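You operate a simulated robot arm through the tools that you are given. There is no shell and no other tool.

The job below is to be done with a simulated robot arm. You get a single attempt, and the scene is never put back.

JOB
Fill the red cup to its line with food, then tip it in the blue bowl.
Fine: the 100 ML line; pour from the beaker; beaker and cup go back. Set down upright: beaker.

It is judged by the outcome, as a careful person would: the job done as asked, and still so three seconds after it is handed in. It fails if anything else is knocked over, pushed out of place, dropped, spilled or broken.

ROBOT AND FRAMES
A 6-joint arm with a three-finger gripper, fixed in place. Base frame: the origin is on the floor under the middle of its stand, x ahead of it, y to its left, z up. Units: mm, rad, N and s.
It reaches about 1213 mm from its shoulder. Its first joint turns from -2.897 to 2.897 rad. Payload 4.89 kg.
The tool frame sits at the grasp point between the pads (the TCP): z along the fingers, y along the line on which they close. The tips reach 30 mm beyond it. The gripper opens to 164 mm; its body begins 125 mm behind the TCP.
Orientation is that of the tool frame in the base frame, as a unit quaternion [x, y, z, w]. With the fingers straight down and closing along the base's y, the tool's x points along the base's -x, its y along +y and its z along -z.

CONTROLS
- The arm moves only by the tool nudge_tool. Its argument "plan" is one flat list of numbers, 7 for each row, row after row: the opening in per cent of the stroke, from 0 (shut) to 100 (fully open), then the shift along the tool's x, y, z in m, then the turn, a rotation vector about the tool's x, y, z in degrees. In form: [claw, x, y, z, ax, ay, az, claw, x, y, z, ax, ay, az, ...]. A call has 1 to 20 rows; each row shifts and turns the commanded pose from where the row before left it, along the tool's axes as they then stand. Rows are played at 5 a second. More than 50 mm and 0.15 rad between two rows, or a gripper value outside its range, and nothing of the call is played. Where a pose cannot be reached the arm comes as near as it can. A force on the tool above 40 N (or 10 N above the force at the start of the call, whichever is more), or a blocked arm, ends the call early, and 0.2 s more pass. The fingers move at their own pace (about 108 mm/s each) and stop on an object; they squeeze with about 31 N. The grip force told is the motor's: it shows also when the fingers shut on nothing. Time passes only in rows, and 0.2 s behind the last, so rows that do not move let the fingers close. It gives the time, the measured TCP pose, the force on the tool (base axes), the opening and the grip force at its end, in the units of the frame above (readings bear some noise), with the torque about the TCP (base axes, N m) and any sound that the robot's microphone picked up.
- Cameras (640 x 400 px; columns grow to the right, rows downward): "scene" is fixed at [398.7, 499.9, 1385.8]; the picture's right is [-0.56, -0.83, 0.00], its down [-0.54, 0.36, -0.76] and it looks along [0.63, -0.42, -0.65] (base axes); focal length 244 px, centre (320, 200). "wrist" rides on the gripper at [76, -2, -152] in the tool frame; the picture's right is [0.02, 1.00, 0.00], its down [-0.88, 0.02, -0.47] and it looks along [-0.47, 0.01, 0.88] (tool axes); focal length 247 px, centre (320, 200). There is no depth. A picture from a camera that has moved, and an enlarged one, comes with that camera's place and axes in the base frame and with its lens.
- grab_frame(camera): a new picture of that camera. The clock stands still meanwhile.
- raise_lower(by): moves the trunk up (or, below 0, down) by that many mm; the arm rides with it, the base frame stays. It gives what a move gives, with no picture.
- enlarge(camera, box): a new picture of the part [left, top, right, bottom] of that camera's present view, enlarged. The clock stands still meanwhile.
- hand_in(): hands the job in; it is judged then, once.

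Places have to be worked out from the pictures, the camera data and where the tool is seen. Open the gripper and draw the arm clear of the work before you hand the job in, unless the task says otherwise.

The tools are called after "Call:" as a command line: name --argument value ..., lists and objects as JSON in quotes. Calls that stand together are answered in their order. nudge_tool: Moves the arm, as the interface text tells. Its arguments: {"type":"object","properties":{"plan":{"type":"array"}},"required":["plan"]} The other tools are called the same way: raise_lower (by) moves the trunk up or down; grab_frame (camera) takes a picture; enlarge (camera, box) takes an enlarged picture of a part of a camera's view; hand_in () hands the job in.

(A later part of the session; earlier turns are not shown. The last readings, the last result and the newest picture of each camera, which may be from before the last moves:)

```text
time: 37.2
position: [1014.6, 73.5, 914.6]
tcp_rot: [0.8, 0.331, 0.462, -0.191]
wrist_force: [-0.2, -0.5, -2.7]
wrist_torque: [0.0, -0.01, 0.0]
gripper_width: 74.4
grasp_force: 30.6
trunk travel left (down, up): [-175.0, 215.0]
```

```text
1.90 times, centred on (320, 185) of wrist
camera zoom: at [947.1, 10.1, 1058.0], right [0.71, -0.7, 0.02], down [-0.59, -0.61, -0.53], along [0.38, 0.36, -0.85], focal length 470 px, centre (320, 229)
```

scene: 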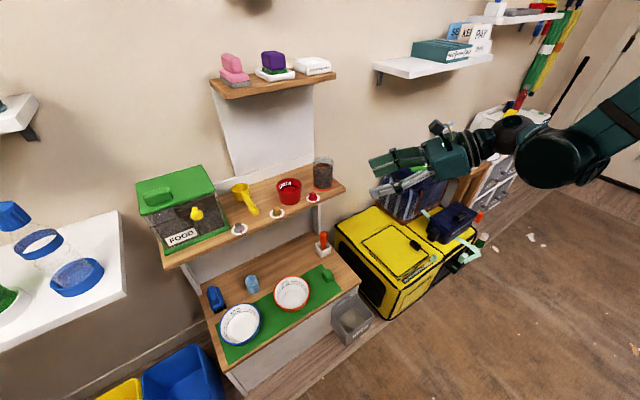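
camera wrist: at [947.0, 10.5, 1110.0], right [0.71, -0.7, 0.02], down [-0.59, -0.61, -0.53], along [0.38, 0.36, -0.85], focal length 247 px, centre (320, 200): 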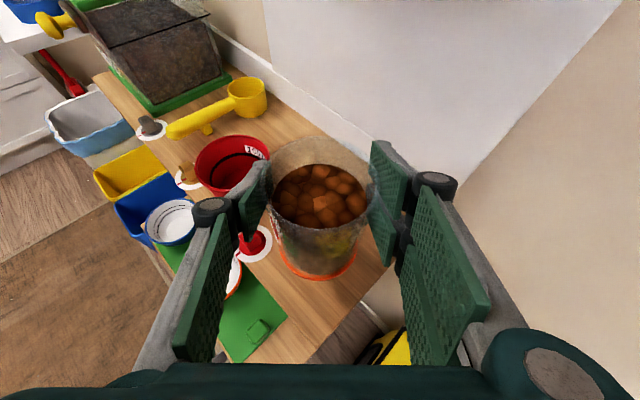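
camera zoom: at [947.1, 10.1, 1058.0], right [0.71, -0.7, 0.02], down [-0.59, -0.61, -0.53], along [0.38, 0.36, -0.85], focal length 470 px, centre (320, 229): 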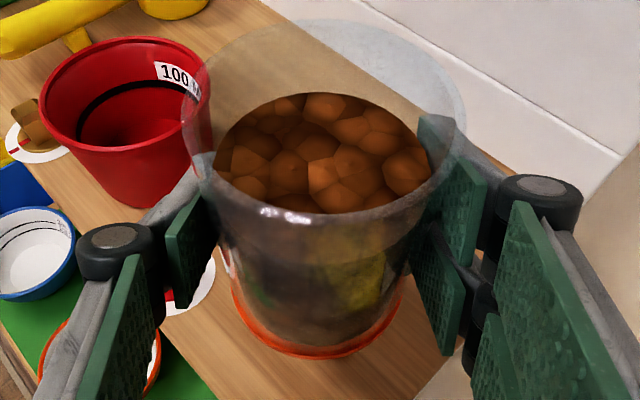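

The grip holds with no slip. I lift to z≈985 and then carry the beaker slowly to the pouring station at about (1065, 171), with the lip side facing the cup.

Call:
nudge_tool --plan '[20, 0.0043, 0, -0.0025, 0, 0, 0, 20, 0.0087, 0, -0.005, 0, 0, 0, 20, 0.0087, 0, -0.005, 0, 0, 0, 20, 0.0087, 0, -0.005, 0, 0, 0, 20, 0.0087, 0, -0.005, 0, 0, 0, 20, 0.0087, 0, -0.005, 0, 0, 0, 20, 0.0087, 0, -0.005, 0, 0, 0, 20, 0.0043, 0, -0.0025, 0, 0, 0, 20, 0.0035, -0.0022, 0.006, 0, 0, 0, 20, 0.007, -0.0045, 0.012, 0, 0, 0, 20, 0.0087, -0.0056, 0.015, 0, 0, 0, 20, 0.0087, -0.0056, 0.015, 0, 0, 0, 20, 0.0087, -0.0056, 0.015, 0, 0, 0, 20, 0.007, -0.0045, 0.012, 0, 0, 0, 20, 0.0052, -0.0034, 0.009, 0, 0, 0, 20, 0.0035, -0.0022, 0.006, 0, 0, 0]'

Call:
grab_frame --camera "wrist"

Call:
enlarge --camera "scene" --box '[230, 110, 390, 230]'

```text
time: 40.6
position: [1065.1, 171.3, 984.4]
tcp_rot: [0.801, 0.33, 0.462, -0.191]
wrist_force: [0.5, -0.7, -1.5]
wrist_torque: [0.01, -0.01, 0.01]
gripper_width: 74.5
grasp_force: 32.2
trunk travel left (down, up): [-175.0, 215.0]
```

```text
taken
camera wrist: at [997.1, 107.2, 1128.0], right [0.71, -0.7, 0.02], down [-0.59, -0.61, -0.53], along [0.38, 0.37, -0.85], focal length 247 px, centre (320, 200)
```

wrist: 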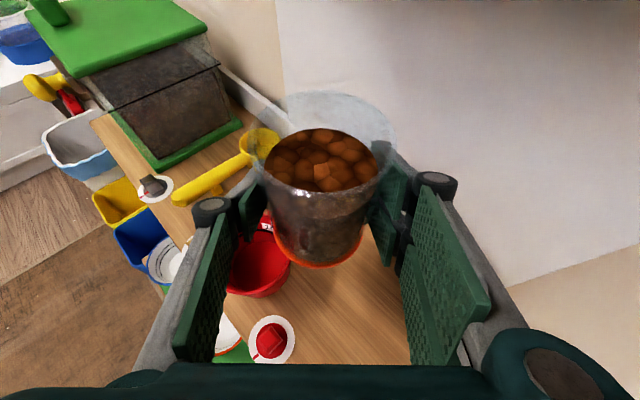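

```text
3.33 times, centred on (310, 170) of scene
camera zoom: at [398.7, 499.9, 1385.8], right [-0.56, -0.83, 0.0], down [-0.54, 0.36, -0.76], along [0.63, -0.42, -0.65], focal length 812 px, centre (353, 300)
```

zoom: 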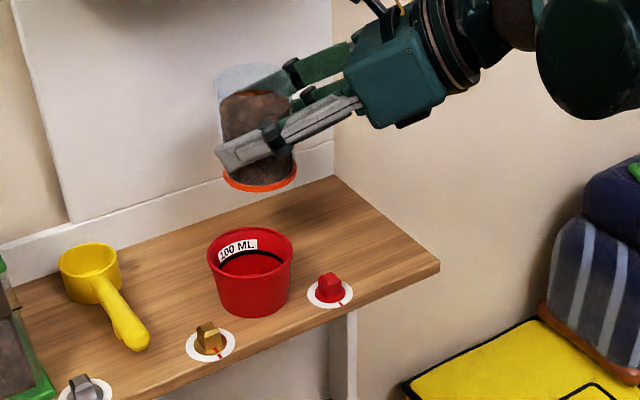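

The beaker is at the pouring station and the scene camera has a clear view into the cup. I take a baseline close-up of the empty cup's line.

Call:
enlarge --camera "scene" --box '[270, 160, 320, 210]'

```text
8.00 times, centred on (295, 185) of scene
camera zoom: at [398.7, 499.9, 1385.8], right [-0.56, -0.83, 0.0], down [-0.54, 0.36, -0.76], along [0.63, -0.42, -0.65], focal length 1948 px, centre (520, 320)
```

zoom: 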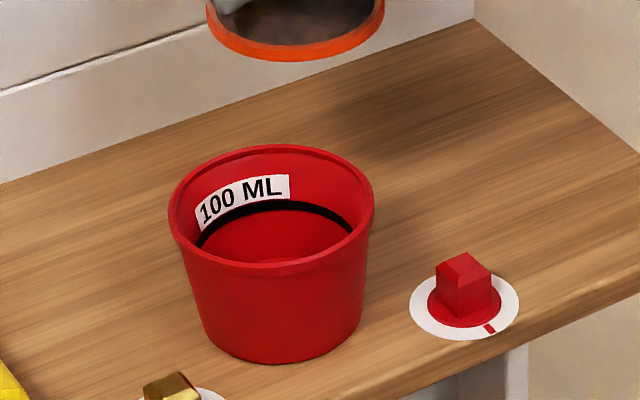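

The line sits about 23 mm below the cup's rim (z≈857). I start tilting about the horizontal axis, 25° in all, which should be below the pouring angle.

Call:
nudge_tool --plan '[20, 0, 0, 0, -2.5, 0, -4.33, 20, 0, 0, 0, -2.5, 0, -4.33, 20, 0, 0, 0, -2.5, 0, -4.33, 20, 0, 0, 0, -2.5, 0, -4.33, 20, 0, 0, 0, -2.5, 0, -4.33]'

Call:
grab_frame --camera "wrist"

Call:
enlarge --camera "scene" --box '[230, 110, 390, 230]'

```text
time: 41.8
position: [1063.8, 170.5, 984.5]
tcp_rot: [0.74, 0.423, 0.523, -0.013]
wrist_force: [0.8, 0.0, -2.4]
wrist_torque: [0.02, 0.01, 0.06]
gripper_width: 74.5
grasp_force: 31.4
trunk travel left (down, up): [-175.0, 215.0]
```

```text
taken
camera wrist: at [954.5, 150.2, 1114.1], right [0.64, -0.63, 0.44], down [-0.43, -0.77, -0.47], along [0.63, 0.11, -0.77], focal length 247 px, centre (320, 200)
```

wrist: 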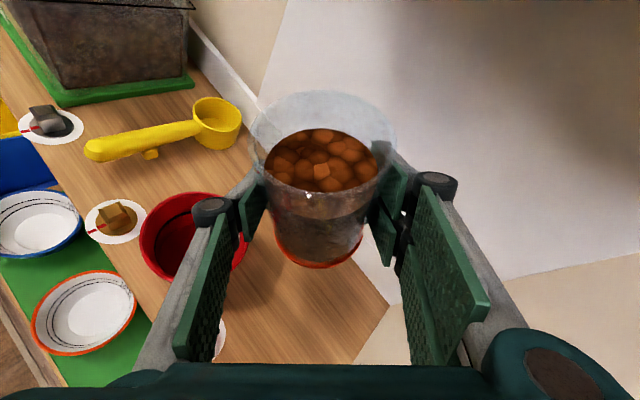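

```text
3.33 times, centred on (310, 170) of scene
camera zoom: at [398.7, 499.9, 1385.8], right [-0.56, -0.83, 0.0], down [-0.54, 0.36, -0.76], along [0.63, -0.42, -0.65], focal length 812 px, centre (353, 300)
```

zoom: 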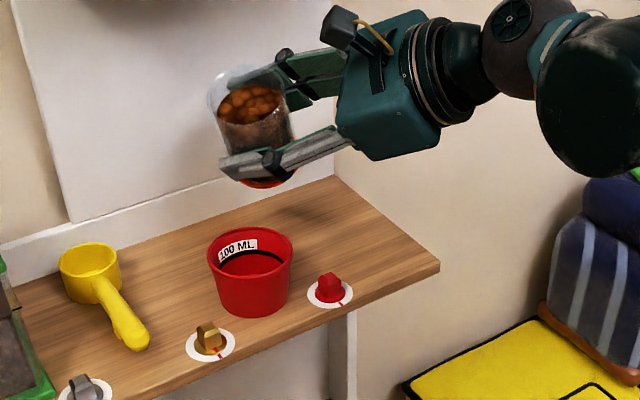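

At 25° nothing flows. I lower the hand to z≈952 so the lip is closer to the cup, staying clear of its rim.

Call:
nudge_tool --plan '[20, -0.0063, -0.0034, 0.0036, 0, 0, 0, 20, -0.0063, -0.0034, 0.0036, 0, 0, 0, 20, -0.0063, -0.0034, 0.0036, 0, 0, 0, 20, -0.0063, -0.0034, 0.0036, 0, 0, 0]'

Call:
enlarge --camera "scene" --box '[260, 140, 340, 210]'

```text
time: 42.8
position: [1065.4, 170.7, 952.7]
tcp_rot: [0.74, 0.423, 0.522, -0.012]
wrist_force: [-1.1, 0.6, -2.1]
wrist_torque: [0.0, 0.02, 0.01]
gripper_width: 74.4
grasp_force: 31.4
trunk travel left (down, up): [-175.0, 215.0]
```

```text
5.71 times, centred on (300, 175) of scene
camera zoom: at [398.7, 499.9, 1385.8], right [-0.56, -0.83, 0.0], down [-0.54, 0.36, -0.76], along [0.63, -0.42, -0.65], focal length 1391 px, centre (434, 343)
```

zoom: 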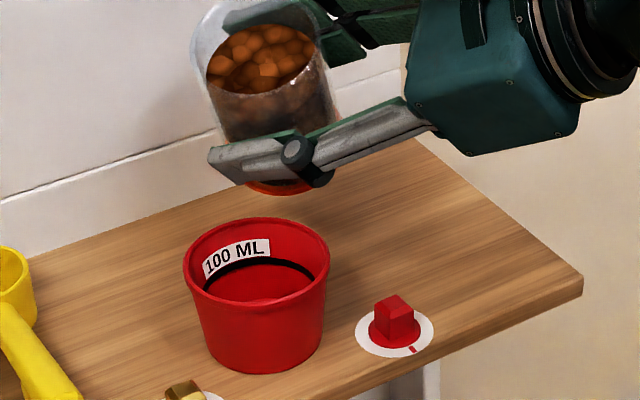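

All clear. I tilt on to 40° in three rows and look.

Call:
nudge_tool --plan '[20, 0, 0, 0, -2.5, 0, -4.33, 20, 0, 0, 0, -2.5, 0, -4.33, 20, 0, 0, 0, -2.5, 0, -4.33]'

Call:
enlarge --camera "scene" --box '[260, 140, 340, 210]'

Call:
grab_frame --camera "wrist"

```text
time: 43.6
position: [1064.2, 171.2, 952.4]
tcp_rot: [0.686, 0.47, 0.548, 0.094]
wrist_force: [-0.6, 0.0, -2.3]
wrist_torque: [0.03, 0.03, 0.06]
gripper_width: 74.5
grasp_force: 30.7
trunk travel left (down, up): [-175.0, 215.0]
```

```text
5.71 times, centred on (300, 175) of scene
camera zoom: at [398.7, 499.9, 1385.8], right [-0.56, -0.83, 0.0], down [-0.54, 0.36, -0.76], along [0.63, -0.42, -0.65], focal length 1391 px, centre (434, 343)
```

zoom: 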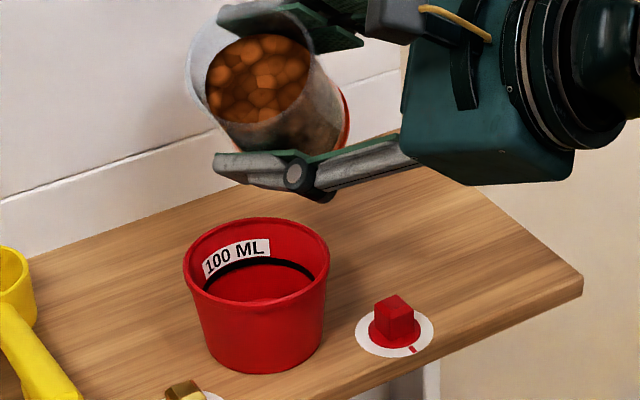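

```text
taken
camera wrist: at [932.4, 172.3, 1061.6], right [0.54, -0.53, 0.66], down [-0.35, -0.85, -0.39], along [0.76, -0.02, -0.64], focal length 247 px, centre (320, 200)
```

wrist: 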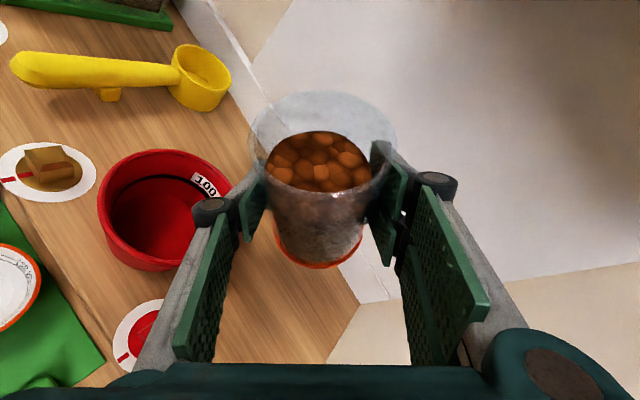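

Nothing has flowed yet at 40°; the lip is over the cup and both cameras see the cup's inside. I tilt further to 48° in small rows.

Call:
nudge_tool --plan '[20, 0, 0, 0, -2, 0, -3.464, 20, 0, 0, 0, -2, 0, -3.464]'

Call:
grab_frame --camera "wrist"

Call:
enlarge --camera "scene" --box '[260, 140, 340, 210]'

```text
time: 44.2
position: [1063.8, 171.8, 953.0]
tcp_rot: [0.653, 0.491, 0.556, 0.152]
wrist_force: [0.6, -0.6, -2.2]
wrist_torque: [0.02, 0.03, 0.02]
gripper_width: 74.2
grasp_force: 30.9
trunk travel left (down, up): [-175.0, 215.0]
```

```text
taken
camera wrist: at [922.4, 181.7, 1047.9], right [0.47, -0.46, 0.76], down [-0.32, -0.89, -0.34], along [0.82, -0.08, -0.56], focal length 247 px, centre (320, 200)
```

wrist: 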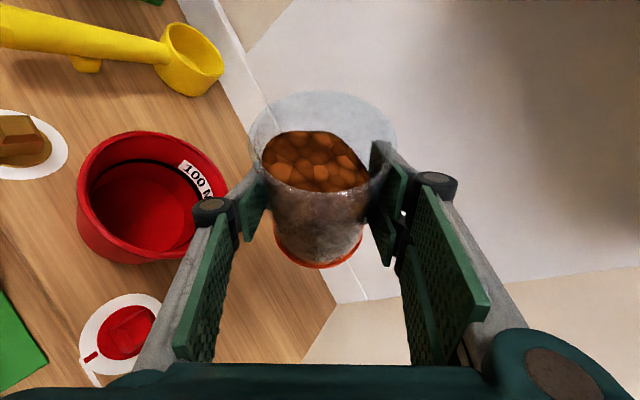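

```text
5.71 times, centred on (300, 175) of scene
camera zoom: at [398.7, 499.9, 1385.8], right [-0.56, -0.83, 0.0], down [-0.54, 0.36, -0.76], along [0.63, -0.42, -0.65], focal length 1391 px, centre (434, 343)
```

zoom: 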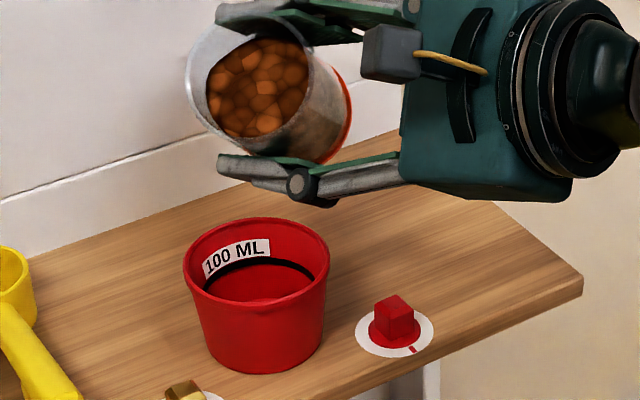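

The food surface begins to shift toward the lip. I go on 4° at a time.

Call:
nudge_tool --plan '[20, 0, 0, 0, -2, 0, -3.464]'

Call:
enlarge --camera "wrist" --box '[60, 70, 420, 290]'

Call:
enlarge --camera "scene" --box '[260, 140, 340, 210]'

```text
time: 44.6
position: [1065.4, 171.6, 953.1]
tcp_rot: [0.635, 0.5, 0.561, 0.179]
wrist_force: [0.5, -1.1, -1.1]
wrist_torque: [0.03, 0.04, -0.01]
gripper_width: 74.5
grasp_force: 30.6
trunk travel left (down, up): [-175.0, 215.0]
```

```text
1.78 times, centred on (240, 180) of wrist
camera zoom: at [917.9, 186.4, 1040.1], right [0.43, -0.42, 0.8], down [-0.3, -0.9, -0.31], along [0.85, -0.11, -0.52], focal length 439 px, centre (462, 236)
```

zoom: 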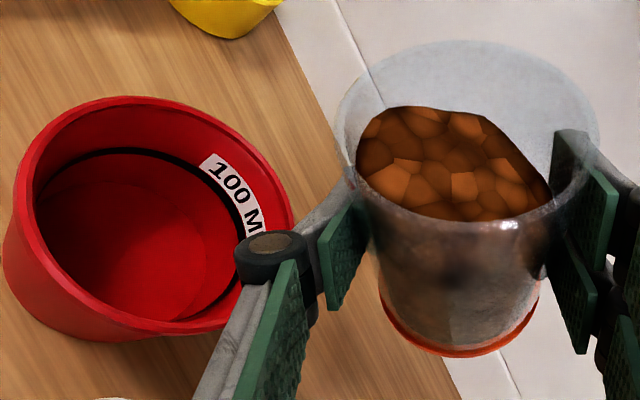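

```text
5.71 times, centred on (300, 175) of scene
camera zoom: at [398.7, 499.9, 1385.8], right [-0.56, -0.83, 0.0], down [-0.54, 0.36, -0.76], along [0.63, -0.42, -0.65], focal length 1391 px, centre (434, 343)
```

zoom: 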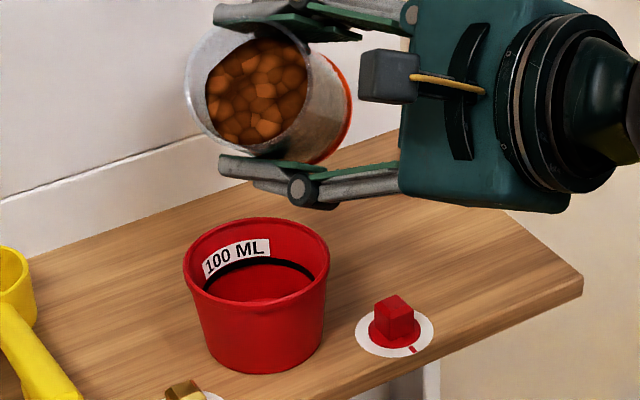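

The food surface is now levelling toward the lip like a slow granular bulk, not yet flowing. I continue to 60°.

Call:
nudge_tool --plan '[20, 0, 0, 0, -2, 0, -3.464, 20, 0, 0, 0, -2, 0, -3.464]'

Call:
enlarge --camera "wrist" --box '[40, 70, 400, 290]'

Call:
enlarge --camera "scene" --box '[260, 140, 340, 210]'

```text
time: 45.2
position: [1064.9, 171.4, 952.9]
tcp_rot: [0.597, 0.518, 0.566, 0.235]
wrist_force: [0.3, 0.6, -2.9]
wrist_torque: [0.01, 0.03, 0.03]
gripper_width: 74.5
grasp_force: 31.0
trunk travel left (down, up): [-175.0, 215.0]
```

```text
1.78 times, centred on (220, 180) of wrist
camera zoom: at [910.1, 194.4, 1023.4], right [0.35, -0.33, 0.88], down [-0.27, -0.93, -0.25], along [0.9, -0.15, -0.42], focal length 439 px, centre (498, 236)
```

zoom: 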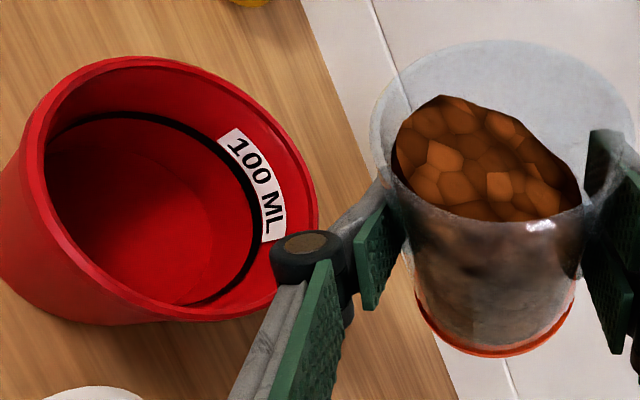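

```text
5.71 times, centred on (300, 175) of scene
camera zoom: at [398.7, 499.9, 1385.8], right [-0.56, -0.83, 0.0], down [-0.54, 0.36, -0.76], along [0.63, -0.42, -0.65], focal length 1391 px, centre (434, 343)
```

zoom: 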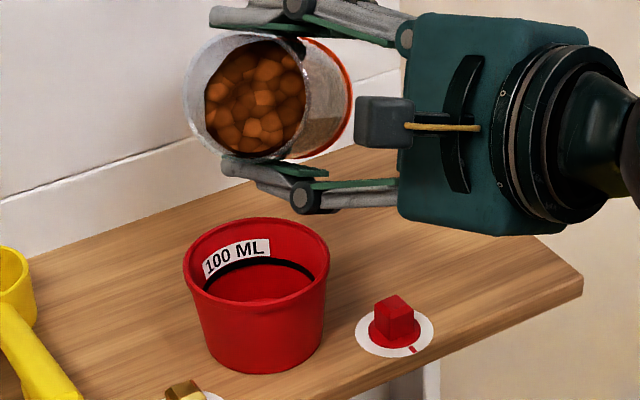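

Still no flow at 60°, but the surface nears the lip. I continue in 4° steps.

Call:
nudge_tool --plan '[20, 0, 0, 0, -2, 0, -3.464]'

Call:
enlarge --camera "wrist" --box '[40, 70, 400, 290]'

Call:
enlarge --camera "scene" --box '[260, 140, 340, 210]'

```text
time: 45.6
position: [1064.3, 171.4, 952.4]
tcp_rot: [0.577, 0.526, 0.567, 0.263]
wrist_force: [0.3, 0.1, -2.0]
wrist_torque: [0.03, 0.05, 0.02]
gripper_width: 74.6
grasp_force: 30.8
trunk travel left (down, up): [-175.0, 215.0]
```

```text
1.78 times, centred on (220, 180) of wrist
camera zoom: at [907.3, 197.5, 1014.7], right [0.31, -0.29, 0.91], down [-0.26, -0.94, -0.21], along [0.92, -0.17, -0.36], focal length 439 px, centre (498, 236)
```

zoom: 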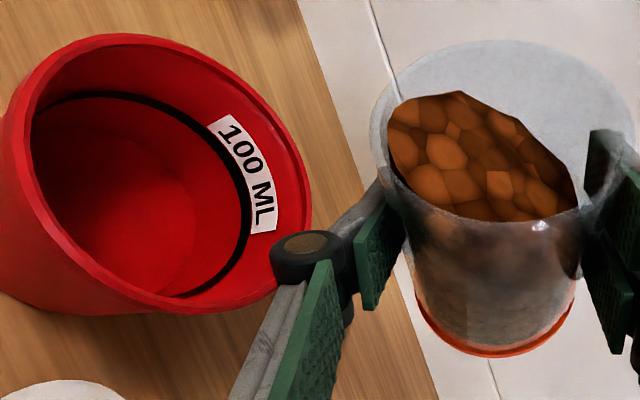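

```text
5.71 times, centred on (300, 175) of scene
camera zoom: at [398.7, 499.9, 1385.8], right [-0.56, -0.83, 0.0], down [-0.54, 0.36, -0.76], along [0.63, -0.42, -0.65], focal length 1391 px, centre (434, 343)
```

zoom: 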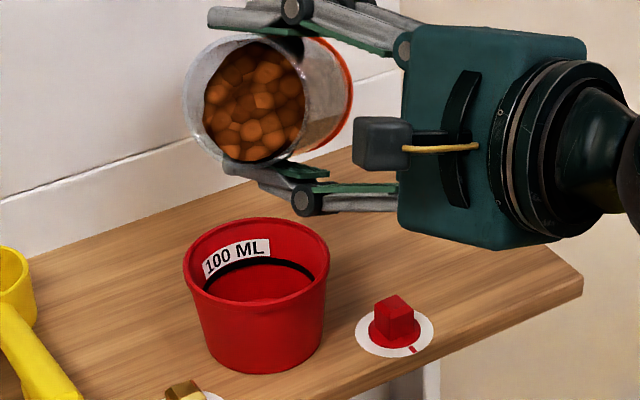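

At 64° the surface is close to the lip, and the lip is about 12 mm short of the cup centre. I go on.

Call:
nudge_tool --plan '[20, 0, 0, 0, -2, 0, -3.464]'

Call:
enlarge --camera "wrist" --box '[40, 70, 400, 290]'

Call:
enlarge --camera "scene" --box '[260, 140, 340, 210]'

```text
time: 46.0
position: [1064.1, 170.6, 952.8]
tcp_rot: [0.556, 0.533, 0.568, 0.29]
wrist_force: [0.6, 0.0, -2.2]
wrist_torque: [0.02, 0.06, 0.01]
gripper_width: 74.4
grasp_force: 30.8
trunk travel left (down, up): [-175.0, 215.0]
```

```text
1.78 times, centred on (220, 180) of wrist
camera zoom: at [904.2, 200.2, 1005.7], right [0.26, -0.25, 0.93], down [-0.25, -0.95, -0.18], along [0.93, -0.19, -0.31], focal length 439 px, centre (498, 236)
```

zoom: 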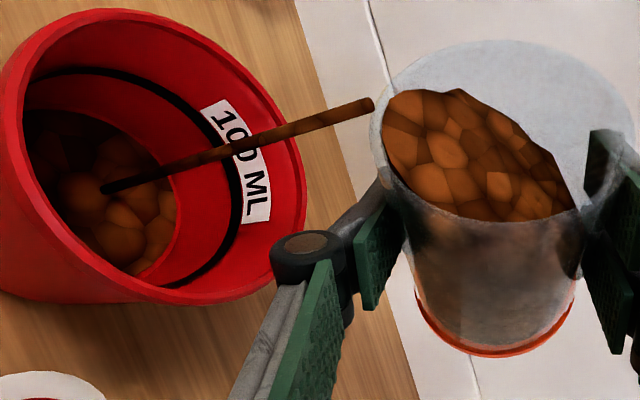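

```text
5.71 times, centred on (300, 175) of scene
camera zoom: at [398.7, 499.9, 1385.8], right [-0.56, -0.83, 0.0], down [-0.54, 0.36, -0.76], along [0.63, -0.42, -0.65], focal length 1391 px, centre (434, 343)
```

zoom: 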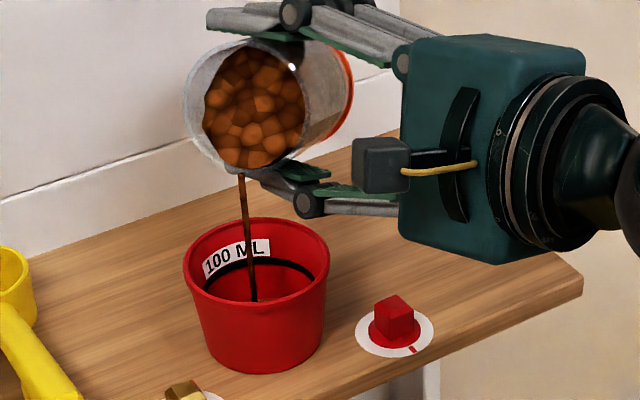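

Food has started to flow in a thin stream into the middle of the cup, and a layer shows at the bottom. I hold the angle for one row and check the rate.

Call:
nudge_tool --plan '[20, 0, 0, 0, 0, 0, 0]'

Call:
enlarge --camera "wrist" --box '[40, 70, 400, 290]'

Call:
enlarge --camera "scene" --box '[270, 160, 320, 210]'

```text
time: 46.4
position: [1063.9, 172.8, 952.4]
tcp_rot: [0.557, 0.532, 0.568, 0.289]
wrist_force: [0.0, -0.8, -3.0]
wrist_torque: [0.01, 0.02, 0.02]
gripper_width: 74.3
grasp_force: 30.7
trunk travel left (down, up): [-175.0, 215.0]
```

```text
1.78 times, centred on (220, 180) of wrist
camera zoom: at [904.4, 200.5, 1005.6], right [0.26, -0.25, 0.93], down [-0.25, -0.95, -0.18], along [0.93, -0.19, -0.31], focal length 439 px, centre (498, 236)
```

zoom: 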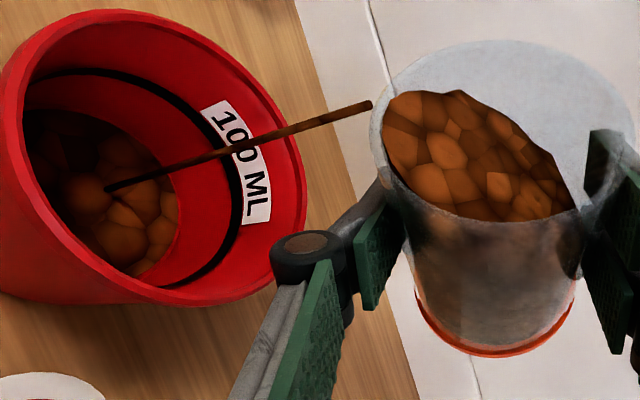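

```text
8.00 times, centred on (295, 185) of scene
camera zoom: at [398.7, 499.9, 1385.8], right [-0.56, -0.83, 0.0], down [-0.54, 0.36, -0.76], along [0.63, -0.42, -0.65], focal length 1948 px, centre (520, 320)
```

zoom: 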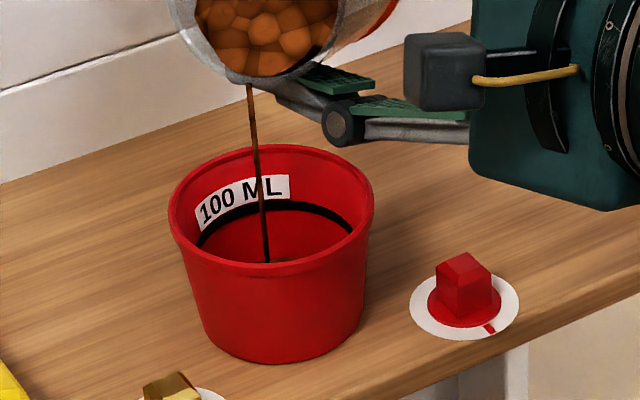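

The flow is slow and steady. I hold for four more rows and check.

Call:
nudge_tool --plan '[20, 0, 0, 0, 0, 0, 0, 20, 0, 0, 0, 0, 0, 0, 20, 0, 0, 0, 0, 0, 0, 20, 0, 0, 0, 0, 0, 0]'

Call:
enlarge --camera "wrist" --box '[40, 70, 400, 290]'

Call:
enlarge --camera "scene" --box '[270, 160, 320, 210]'

```text
time: 47.4
position: [1064.8, 172.5, 952.9]
tcp_rot: [0.557, 0.533, 0.568, 0.289]
wrist_force: [0.0, 0.1, -2.2]
wrist_torque: [0.03, 0.02, -0.01]
gripper_width: 74.7
grasp_force: 30.9
trunk travel left (down, up): [-175.0, 215.0]
```

```text
1.78 times, centred on (220, 180) of wrist
camera zoom: at [904.5, 200.5, 1005.6], right [0.26, -0.25, 0.93], down [-0.25, -0.95, -0.18], along [0.93, -0.19, -0.31], focal length 439 px, centre (498, 236)
```

zoom: 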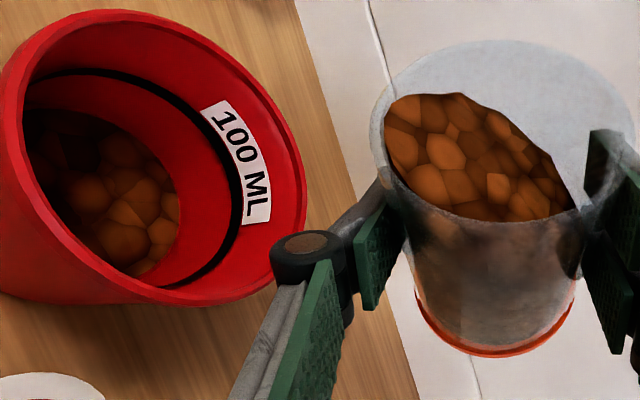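

```text
8.00 times, centred on (295, 185) of scene
camera zoom: at [398.7, 499.9, 1385.8], right [-0.56, -0.83, 0.0], down [-0.54, 0.36, -0.76], along [0.63, -0.42, -0.65], focal length 1948 px, centre (520, 320)
```

zoom: 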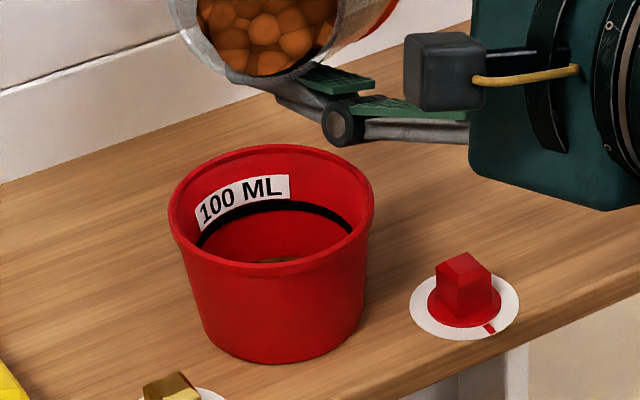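

At this angle the flow stops by itself, so the amount follows the tilt. I tilt 3° more and hold until it settles.

Call:
nudge_tool --plan '[20, 0, 0, 0, -1.5, 0, -2.598, 20, 0, 0, 0, 0, 0, 0, 20, 0, 0, 0, 0, 0, 0, 20, 0, 0, 0, 0, 0, 0, 20, 0, 0, 0, 0, 0, 0]'

Call:
enlarge --camera "wrist" --box '[40, 70, 400, 290]'

Call:
enlarge --camera "scene" --box '[270, 160, 320, 210]'

```text
time: 48.6
position: [1064.7, 171.6, 951.7]
tcp_rot: [0.541, 0.538, 0.568, 0.309]
wrist_force: [-0.8, 0.7, -2.5]
wrist_torque: [0.01, 0.0, -0.04]
gripper_width: 74.3
grasp_force: 31.4
trunk travel left (down, up): [-175.0, 215.0]
```

```text
1.78 times, centred on (220, 180) of wrist
camera zoom: at [902.6, 202.0, 998.6], right [0.23, -0.21, 0.95], down [-0.25, -0.96, -0.15], along [0.94, -0.2, -0.27], focal length 439 px, centre (498, 236)
```

zoom: 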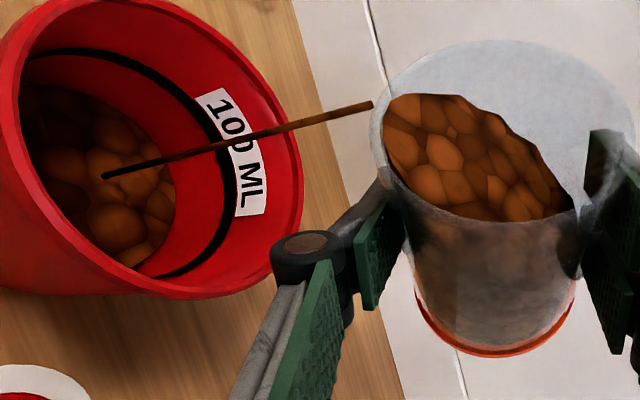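

```text
8.00 times, centred on (295, 185) of scene
camera zoom: at [398.7, 499.9, 1385.8], right [-0.56, -0.83, 0.0], down [-0.54, 0.36, -0.76], along [0.63, -0.42, -0.65], focal length 1948 px, centre (520, 320)
```

zoom: 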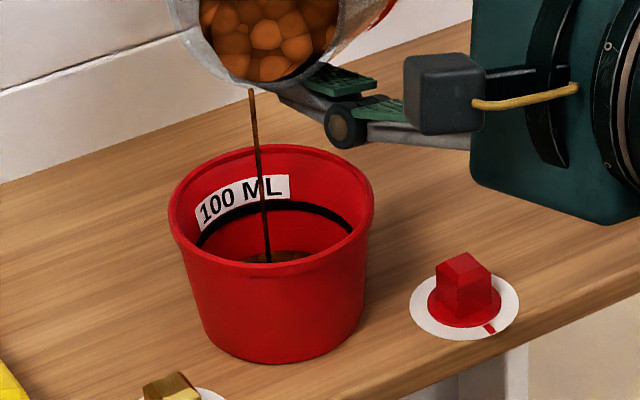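

Still trickling; the level is about a third of the way to the line. I hold until it stops, then check.

Call:
nudge_tool --plan '[20, 0, 0, 0, 0, 0, 0, 20, 0, 0, 0, 0, 0, 0, 20, 0, 0, 0, 0, 0, 0, 20, 0, 0, 0, 0, 0, 0]'

Call:
enlarge --camera "scene" --box '[270, 160, 320, 210]'

```text
time: 49.6
position: [1064.0, 171.0, 953.3]
tcp_rot: [0.541, 0.538, 0.569, 0.309]
wrist_force: [0.1, -0.3, -2.6]
wrist_torque: [0.02, 0.03, -0.01]
gripper_width: 74.2
grasp_force: 30.8
trunk travel left (down, up): [-175.0, 215.0]
```

```text
8.00 times, centred on (295, 185) of scene
camera zoom: at [398.7, 499.9, 1385.8], right [-0.56, -0.83, 0.0], down [-0.54, 0.36, -0.76], along [0.63, -0.42, -0.65], focal length 1948 px, centre (520, 320)
```

zoom: 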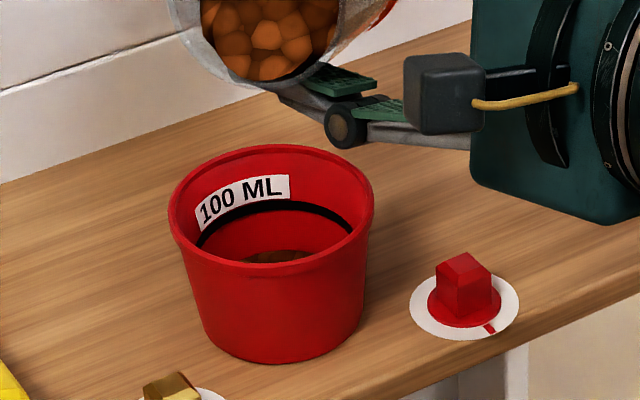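

The level rose about 3 mm for 3° of tilt; roughly 21 mm remain to the line. I take two 4° steps with holds, shifting slightly to keep the lip over the cup.

Call:
nudge_tool --plan '[20, 0.0013, -0.0004, -0.0007, -2, 0, -3.464, 20, 0, 0, 0, 0, 0, 0, 20, 0, 0, 0, 0, 0, 0, 20, 0, 0, 0, 0, 0, 0, 20, 0, 0, 0, 0, 0, 0, 20, 0, 0, 0, 0, 0, 0, 20, 0.0013, -0.0003, -0.0007, -2, 0, -3.464, 20, 0, 0, 0, 0, 0, 0, 20, 0, 0, 0, 0, 0, 0, 20, 0, 0, 0, 0, 0, 0, 20, 0, 0, 0, 0, 0, 0, 20, 0, 0, 0, 0, 0, 0]'

Call:
enlarge --camera "scene" --box '[270, 160, 320, 210]'

Call:
enlarge --camera "wrist" --box '[0, 40, 400, 290]'

```text
time: 52.2
position: [1062.7, 173.9, 951.8]
tcp_rot: [0.496, 0.549, 0.568, 0.361]
wrist_force: [0.4, -0.5, -1.6]
wrist_torque: [0.01, 0.02, 0.0]
gripper_width: 74.5
grasp_force: 30.6
trunk travel left (down, up): [-175.0, 215.0]
```

```text
8.00 times, centred on (295, 185) of scene
camera zoom: at [398.7, 499.9, 1385.8], right [-0.56, -0.83, 0.0], down [-0.54, 0.36, -0.76], along [0.63, -0.42, -0.65], focal length 1948 px, centre (520, 320)
```

zoom: 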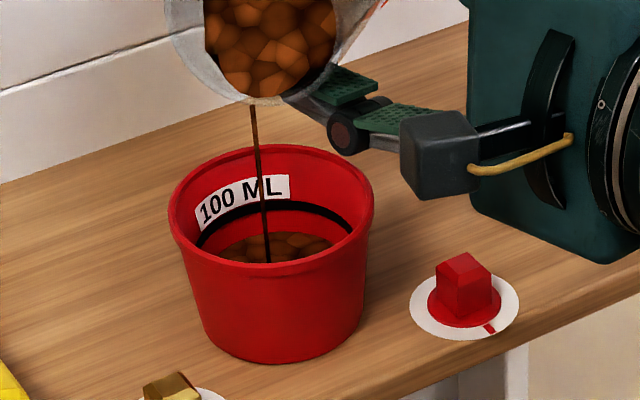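

```text
1.60 times, centred on (200, 165) of wrist
camera zoom: at [897.1, 207.7, 979.5], right [0.13, -0.12, 0.98], down [-0.23, -0.97, -0.08], along [0.96, -0.22, -0.15], focal length 395 px, centre (512, 256)
```

zoom: 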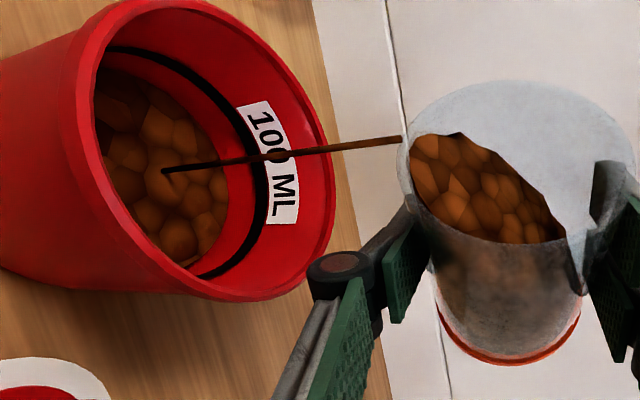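

The level is now about 11 mm below the line and still trickling. I hold until this angle's flow stops.

Call:
nudge_tool --plan '[20, 0, 0, 0, 0, 0, 0, 20, 0, 0, 0, 0, 0, 0, 20, 0, 0, 0, 0, 0, 0, 20, 0, 0, 0, 0, 0, 0, 20, 0, 0, 0, 0, 0, 0]'

Call:
enlarge --camera "scene" --box '[275, 165, 315, 195]'

```text
time: 53.4
position: [1062.9, 173.2, 953.4]
tcp_rot: [0.497, 0.549, 0.567, 0.36]
wrist_force: [-0.2, 0.5, -2.4]
wrist_torque: [0.01, -0.01, -0.02]
gripper_width: 74.5
grasp_force: 31.3
trunk travel left (down, up): [-175.0, 215.0]
```

```text
13.33 times, centred on (295, 180) of scene
camera zoom: at [398.7, 499.9, 1385.8], right [-0.56, -0.83, 0.0], down [-0.54, 0.36, -0.76], along [0.63, -0.42, -0.65], focal length 3246 px, centre (653, 467)
```

zoom: 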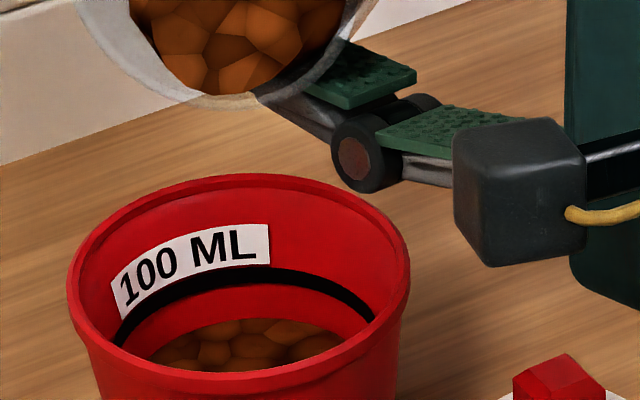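

Flow stopped; about 11 mm remain to the line. I tilt 4° more and hold until settled.

Call:
nudge_tool --plan '[20, 0.0017, -0.0003, -0.001, -2, 0, -3.464, 20, 0, 0, 0, 0, 0, 0, 20, 0, 0, 0, 0, 0, 0, 20, 0, 0, 0, 0, 0, 0, 20, 0, 0, 0, 0, 0, 0, 20, 0, 0, 0, 0, 0, 0, 20, 0, 0, 0, 0, 0, 0, 20, 0, 0, 0, 0, 0, 0, 20, 0, 0, 0, 0, 0, 0, 20, 0, 0, 0, 0, 0, 0]'

Call:
enlarge --camera "scene" --box '[275, 165, 315, 195]'

Call:
enlarge --camera "wrist" --box '[0, 40, 400, 290]'

```text
time: 55.6
position: [1060.8, 174.8, 953.6]
tcp_rot: [0.472, 0.554, 0.566, 0.388]
wrist_force: [0.0, 0.1, -2.3]
wrist_torque: [0.01, -0.02, 0.0]
gripper_width: 74.3
grasp_force: 30.8
trunk travel left (down, up): [-175.0, 215.0]
```

```text
13.33 times, centred on (295, 180) of scene
camera zoom: at [398.7, 499.9, 1385.8], right [-0.56, -0.83, 0.0], down [-0.54, 0.36, -0.76], along [0.63, -0.42, -0.65], focal length 3246 px, centre (653, 467)
```

zoom: 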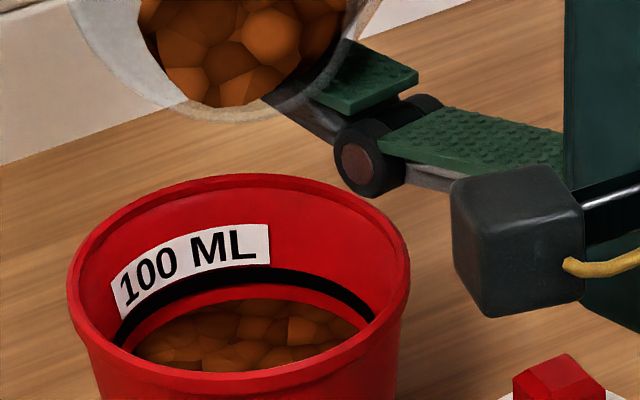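

```text
1.60 times, centred on (200, 165) of wrist
camera zoom: at [894.7, 209.9, 969.9], right [0.08, -0.07, 0.99], down [-0.23, -0.97, -0.05], along [0.97, -0.23, -0.09], focal length 395 px, centre (512, 256)
```

zoom: 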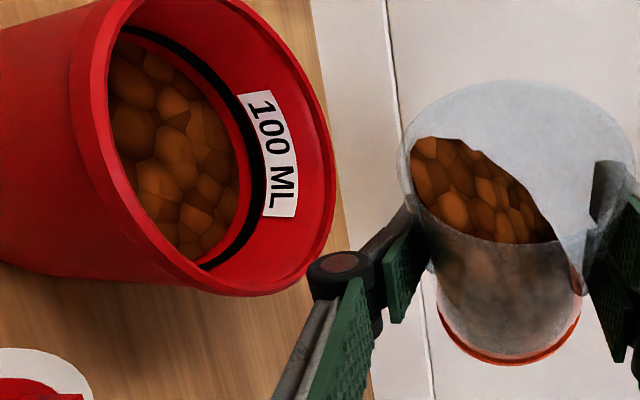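

The level is now about 3 mm below the line's lower edge. I tilt 2° more and hold.

Call:
nudge_tool --plan '[20, 0.0008, -0.0001, -0.0004, -1, 0, -1.732, 20, 0, 0, 0, 0, 0, 0, 20, 0, 0, 0, 0, 0, 0, 20, 0, 0, 0, 0, 0, 0, 20, 0, 0, 0, 0, 0, 0, 20, 0, 0, 0, 0, 0, 0, 20, 0, 0, 0, 0, 0, 0]'

Call:
enlarge --camera "scene" --box '[275, 165, 315, 195]'

Call:
enlarge --camera "wrist" --box '[40, 30, 240, 230]'

```text
time: 57.2
position: [1061.0, 176.2, 953.3]
tcp_rot: [0.461, 0.556, 0.564, 0.4]
wrist_force: [0.3, 1.1, -2.1]
wrist_torque: [0.03, 0.04, 0.0]
gripper_width: 74.3
grasp_force: 31.2
trunk travel left (down, up): [-175.0, 215.0]
```

```text
13.33 times, centred on (295, 180) of scene
camera zoom: at [398.7, 499.9, 1385.8], right [-0.56, -0.83, 0.0], down [-0.54, 0.36, -0.76], along [0.63, -0.42, -0.65], focal length 3246 px, centre (653, 467)
```

zoom: 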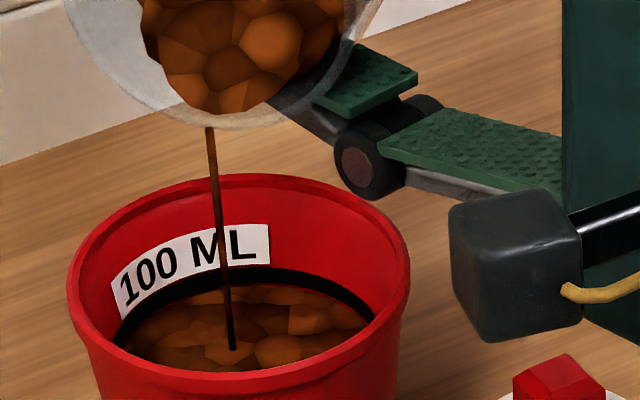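

```text
2.00 times, centred on (140, 130) of wrist
camera zoom: at [893.5, 211.2, 965.0], right [0.06, -0.04, 1.0], down [-0.23, -0.97, -0.03], along [0.97, -0.23, -0.06], focal length 494 px, centre (680, 340)
```

zoom: 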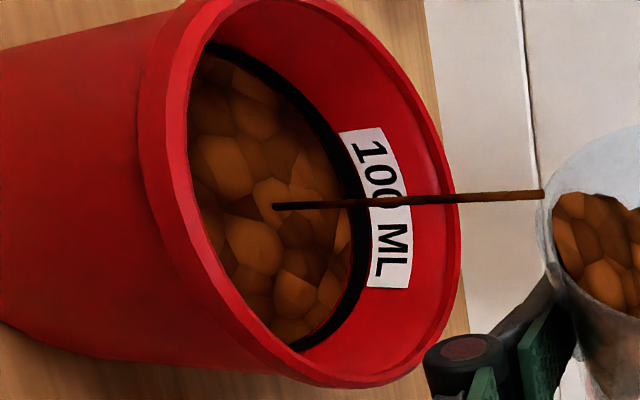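

The food now reaches the lower edge of the line and trickles on slightly. I hold two more rows and look closely.

Call:
nudge_tool --plan '[20, 0, 0, 0, 0, 0, 0, 20, 0, 0, 0, 0, 0, 0]'

Call:
enlarge --camera "scene" --box '[280, 170, 310, 190]'

Call:
enlarge --camera "wrist" --box '[80, 30, 220, 210]'

```text
time: 57.8
position: [1060.6, 175.6, 952.8]
tcp_rot: [0.462, 0.556, 0.564, 0.399]
wrist_force: [0.0, -0.1, -2.2]
wrist_torque: [0.04, 0.04, -0.01]
gripper_width: 74.2
grasp_force: 30.8
trunk travel left (down, up): [-175.0, 215.0]
```

```text
16.00 times, centred on (295, 180) of scene
camera zoom: at [398.7, 499.9, 1385.8], right [-0.56, -0.83, 0.0], down [-0.54, 0.36, -0.76], along [0.63, -0.42, -0.65], focal length 3895 px, centre (720, 520)
```

zoom: 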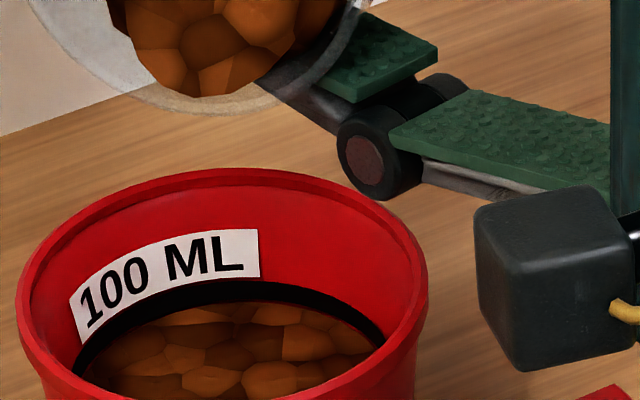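

```text
2.22 times, centred on (150, 120) of wrist
camera zoom: at [893.5, 211.2, 965.0], right [0.06, -0.04, 1.0], down [-0.23, -0.97, -0.03], along [0.97, -0.23, -0.06], focal length 549 px, centre (698, 378)
```

zoom: 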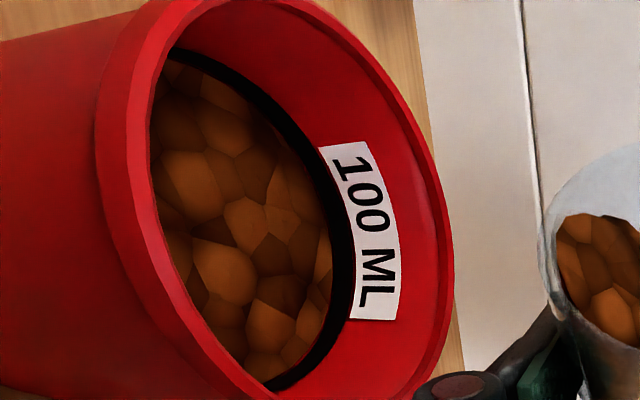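

Flow stopped with the food just at the lower edge of the band. To bring it to the middle of the band I tilt about 1.7° more and hold.

Call:
nudge_tool --plan '[20, 0.0007, -0.0001, -0.0004, -0.85, 0, -1.472, 20, 0, 0, 0, 0, 0, 0, 20, 0, 0, 0, 0, 0, 0, 20, 0, 0, 0, 0, 0, 0, 20, 0, 0, 0, 0, 0, 0, 20, 0, 0, 0, 0, 0, 0, 20, 0, 0, 0, 0, 0, 0, 20, 0, 0, 0, 0, 0, 0]'

Call:
enlarge --camera "scene" --box '[280, 170, 310, 190]'

Call:
enlarge --camera "wrist" --box '[80, 30, 220, 210]'

```text
time: 59.6
position: [1059.6, 175.2, 952.6]
tcp_rot: [0.451, 0.558, 0.563, 0.41]
wrist_force: [-0.9, -0.3, -1.9]
wrist_torque: [-0.03, 0.02, 0.0]
gripper_width: 74.5
grasp_force: 30.9
trunk travel left (down, up): [-175.0, 215.0]
```

```text
16.00 times, centred on (295, 180) of scene
camera zoom: at [398.7, 499.9, 1385.8], right [-0.56, -0.83, 0.0], down [-0.54, 0.36, -0.76], along [0.63, -0.42, -0.65], focal length 3895 px, centre (720, 520)
```

zoom: 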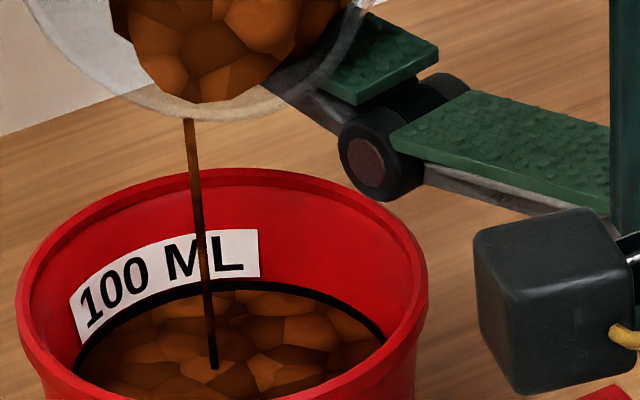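

```text
2.22 times, centred on (150, 120) of wrist
camera zoom: at [892.8, 211.9, 960.9], right [0.04, -0.02, 1.0], down [-0.23, -0.97, -0.01], along [0.97, -0.23, -0.04], focal length 549 px, centre (698, 378)
```

zoom: 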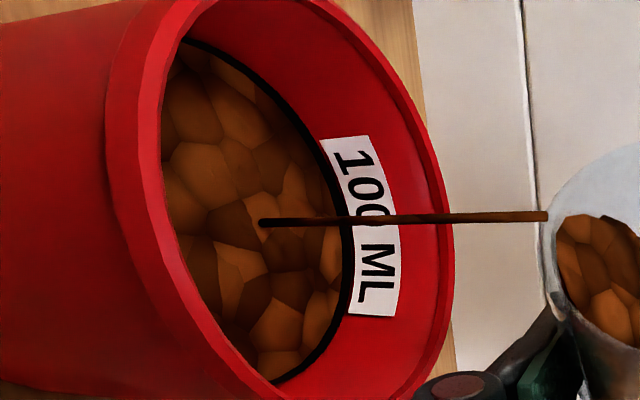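

The food now stands at about the middle of the line. I tilt the beaker back at once to stop the flow.

Call:
nudge_tool --plan '[20, 0, 0, 0, 4.2, 0, 7.27, 20, 0, 0, 0, 4.2, 0, 7.27, 20, 0, 0, 0, 4.2, 0, 7.27]'

Call:
enlarge --camera "scene" --box '[280, 170, 310, 190]'

Call:
enlarge --camera "scene" --box '[250, 140, 350, 220]'

```text
time: 60.4
position: [1057.9, 177.0, 952.8]
tcp_rot: [0.591, 0.52, 0.566, 0.244]
wrist_force: [-0.1, -0.2, -2.8]
wrist_torque: [0.02, 0.0, -0.08]
gripper_width: 74.3
grasp_force: 30.7
trunk travel left (down, up): [-175.0, 215.0]
```

```text
16.00 times, centred on (295, 180) of scene
camera zoom: at [398.7, 499.9, 1385.8], right [-0.56, -0.83, 0.0], down [-0.54, 0.36, -0.76], along [0.63, -0.42, -0.65], focal length 3895 px, centre (720, 520)
```

zoom: 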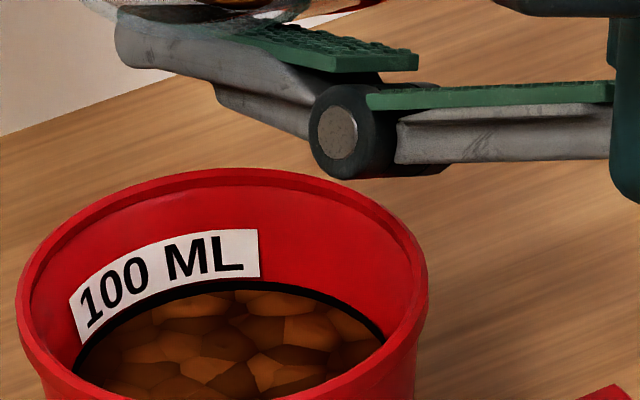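

```text
5.00 times, centred on (300, 180) of scene
camera zoom: at [398.7, 499.9, 1385.8], right [-0.56, -0.83, 0.0], down [-0.54, 0.36, -0.76], along [0.63, -0.42, -0.65], focal length 1217 px, centre (420, 300)
```

zoom: 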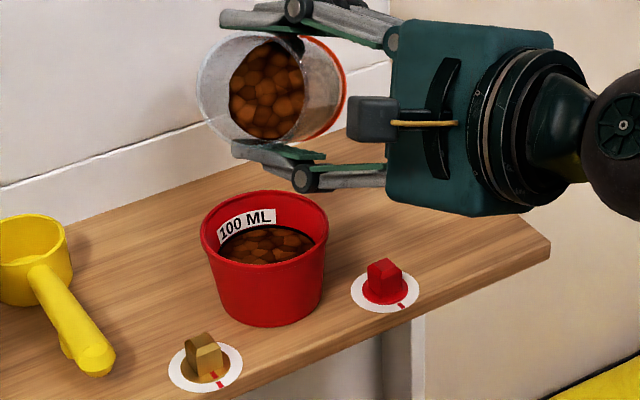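

The flow has stopped, with the food at the middle of the line and nothing spilled around the cup. I raise the beaker 30 mm and bring it upright.

Call:
nudge_tool --plan '[20, 0.0062, 0.0132, -0.0036, 0, 0, 0, 20, 0.0062, 0.0132, -0.0036, 0, 0, 0, 20, 0, 0, 0, 3.844, 0, 6.657, 20, 0, 0, 0, 3.844, 0, 6.657, 20, 0, 0, 0, 3.844, 0, 6.657, 20, 0, 0, 0, 3.844, 0, 6.657, 20, 0, 0, 0, 3.844, 0, 6.657, 20, 0, 0, 0, 3.844, 0, 6.657, 20, 0, 0, 0, 3.844, 0, 6.657, 20, 0, 0, 0, 3.844, 0, 6.657]'

Call:
grab_frame --camera "wrist"

Call:
enlarge --camera "scene" --box '[250, 120, 370, 220]'

```text
time: 62.6
position: [1059.5, 176.9, 983.6]
tcp_rot: [0.8, 0.331, 0.462, -0.193]
wrist_force: [0.0, 0.2, -2.2]
wrist_torque: [-0.08, 0.0, -0.09]
gripper_width: 74.4
grasp_force: 30.8
trunk travel left (down, up): [-175.0, 215.0]
```

```text
taken
camera wrist: at [991.8, 112.5, 1126.3], right [0.71, -0.7, 0.02], down [-0.59, -0.61, -0.53], along [0.38, 0.37, -0.85], focal length 247 px, centre (320, 200)
```

wrist: 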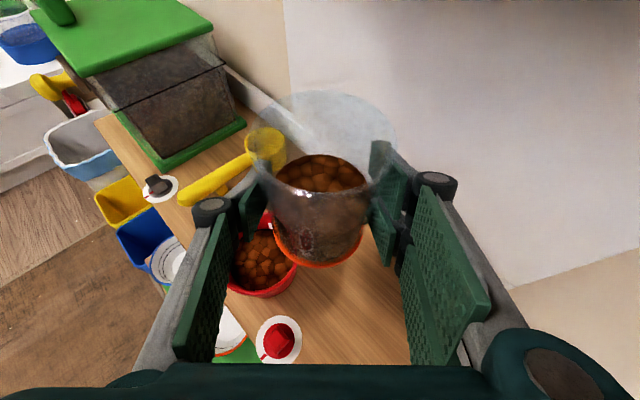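

```text
4.00 times, centred on (310, 170) of scene
camera zoom: at [398.7, 499.9, 1385.8], right [-0.56, -0.83, 0.0], down [-0.54, 0.36, -0.76], along [0.63, -0.42, -0.65], focal length 974 px, centre (360, 320)
```

zoom: 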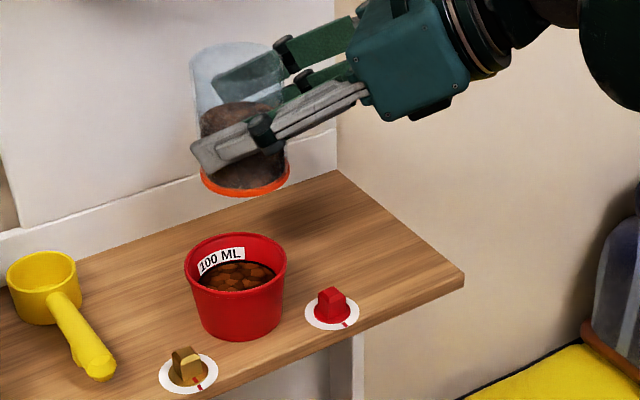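

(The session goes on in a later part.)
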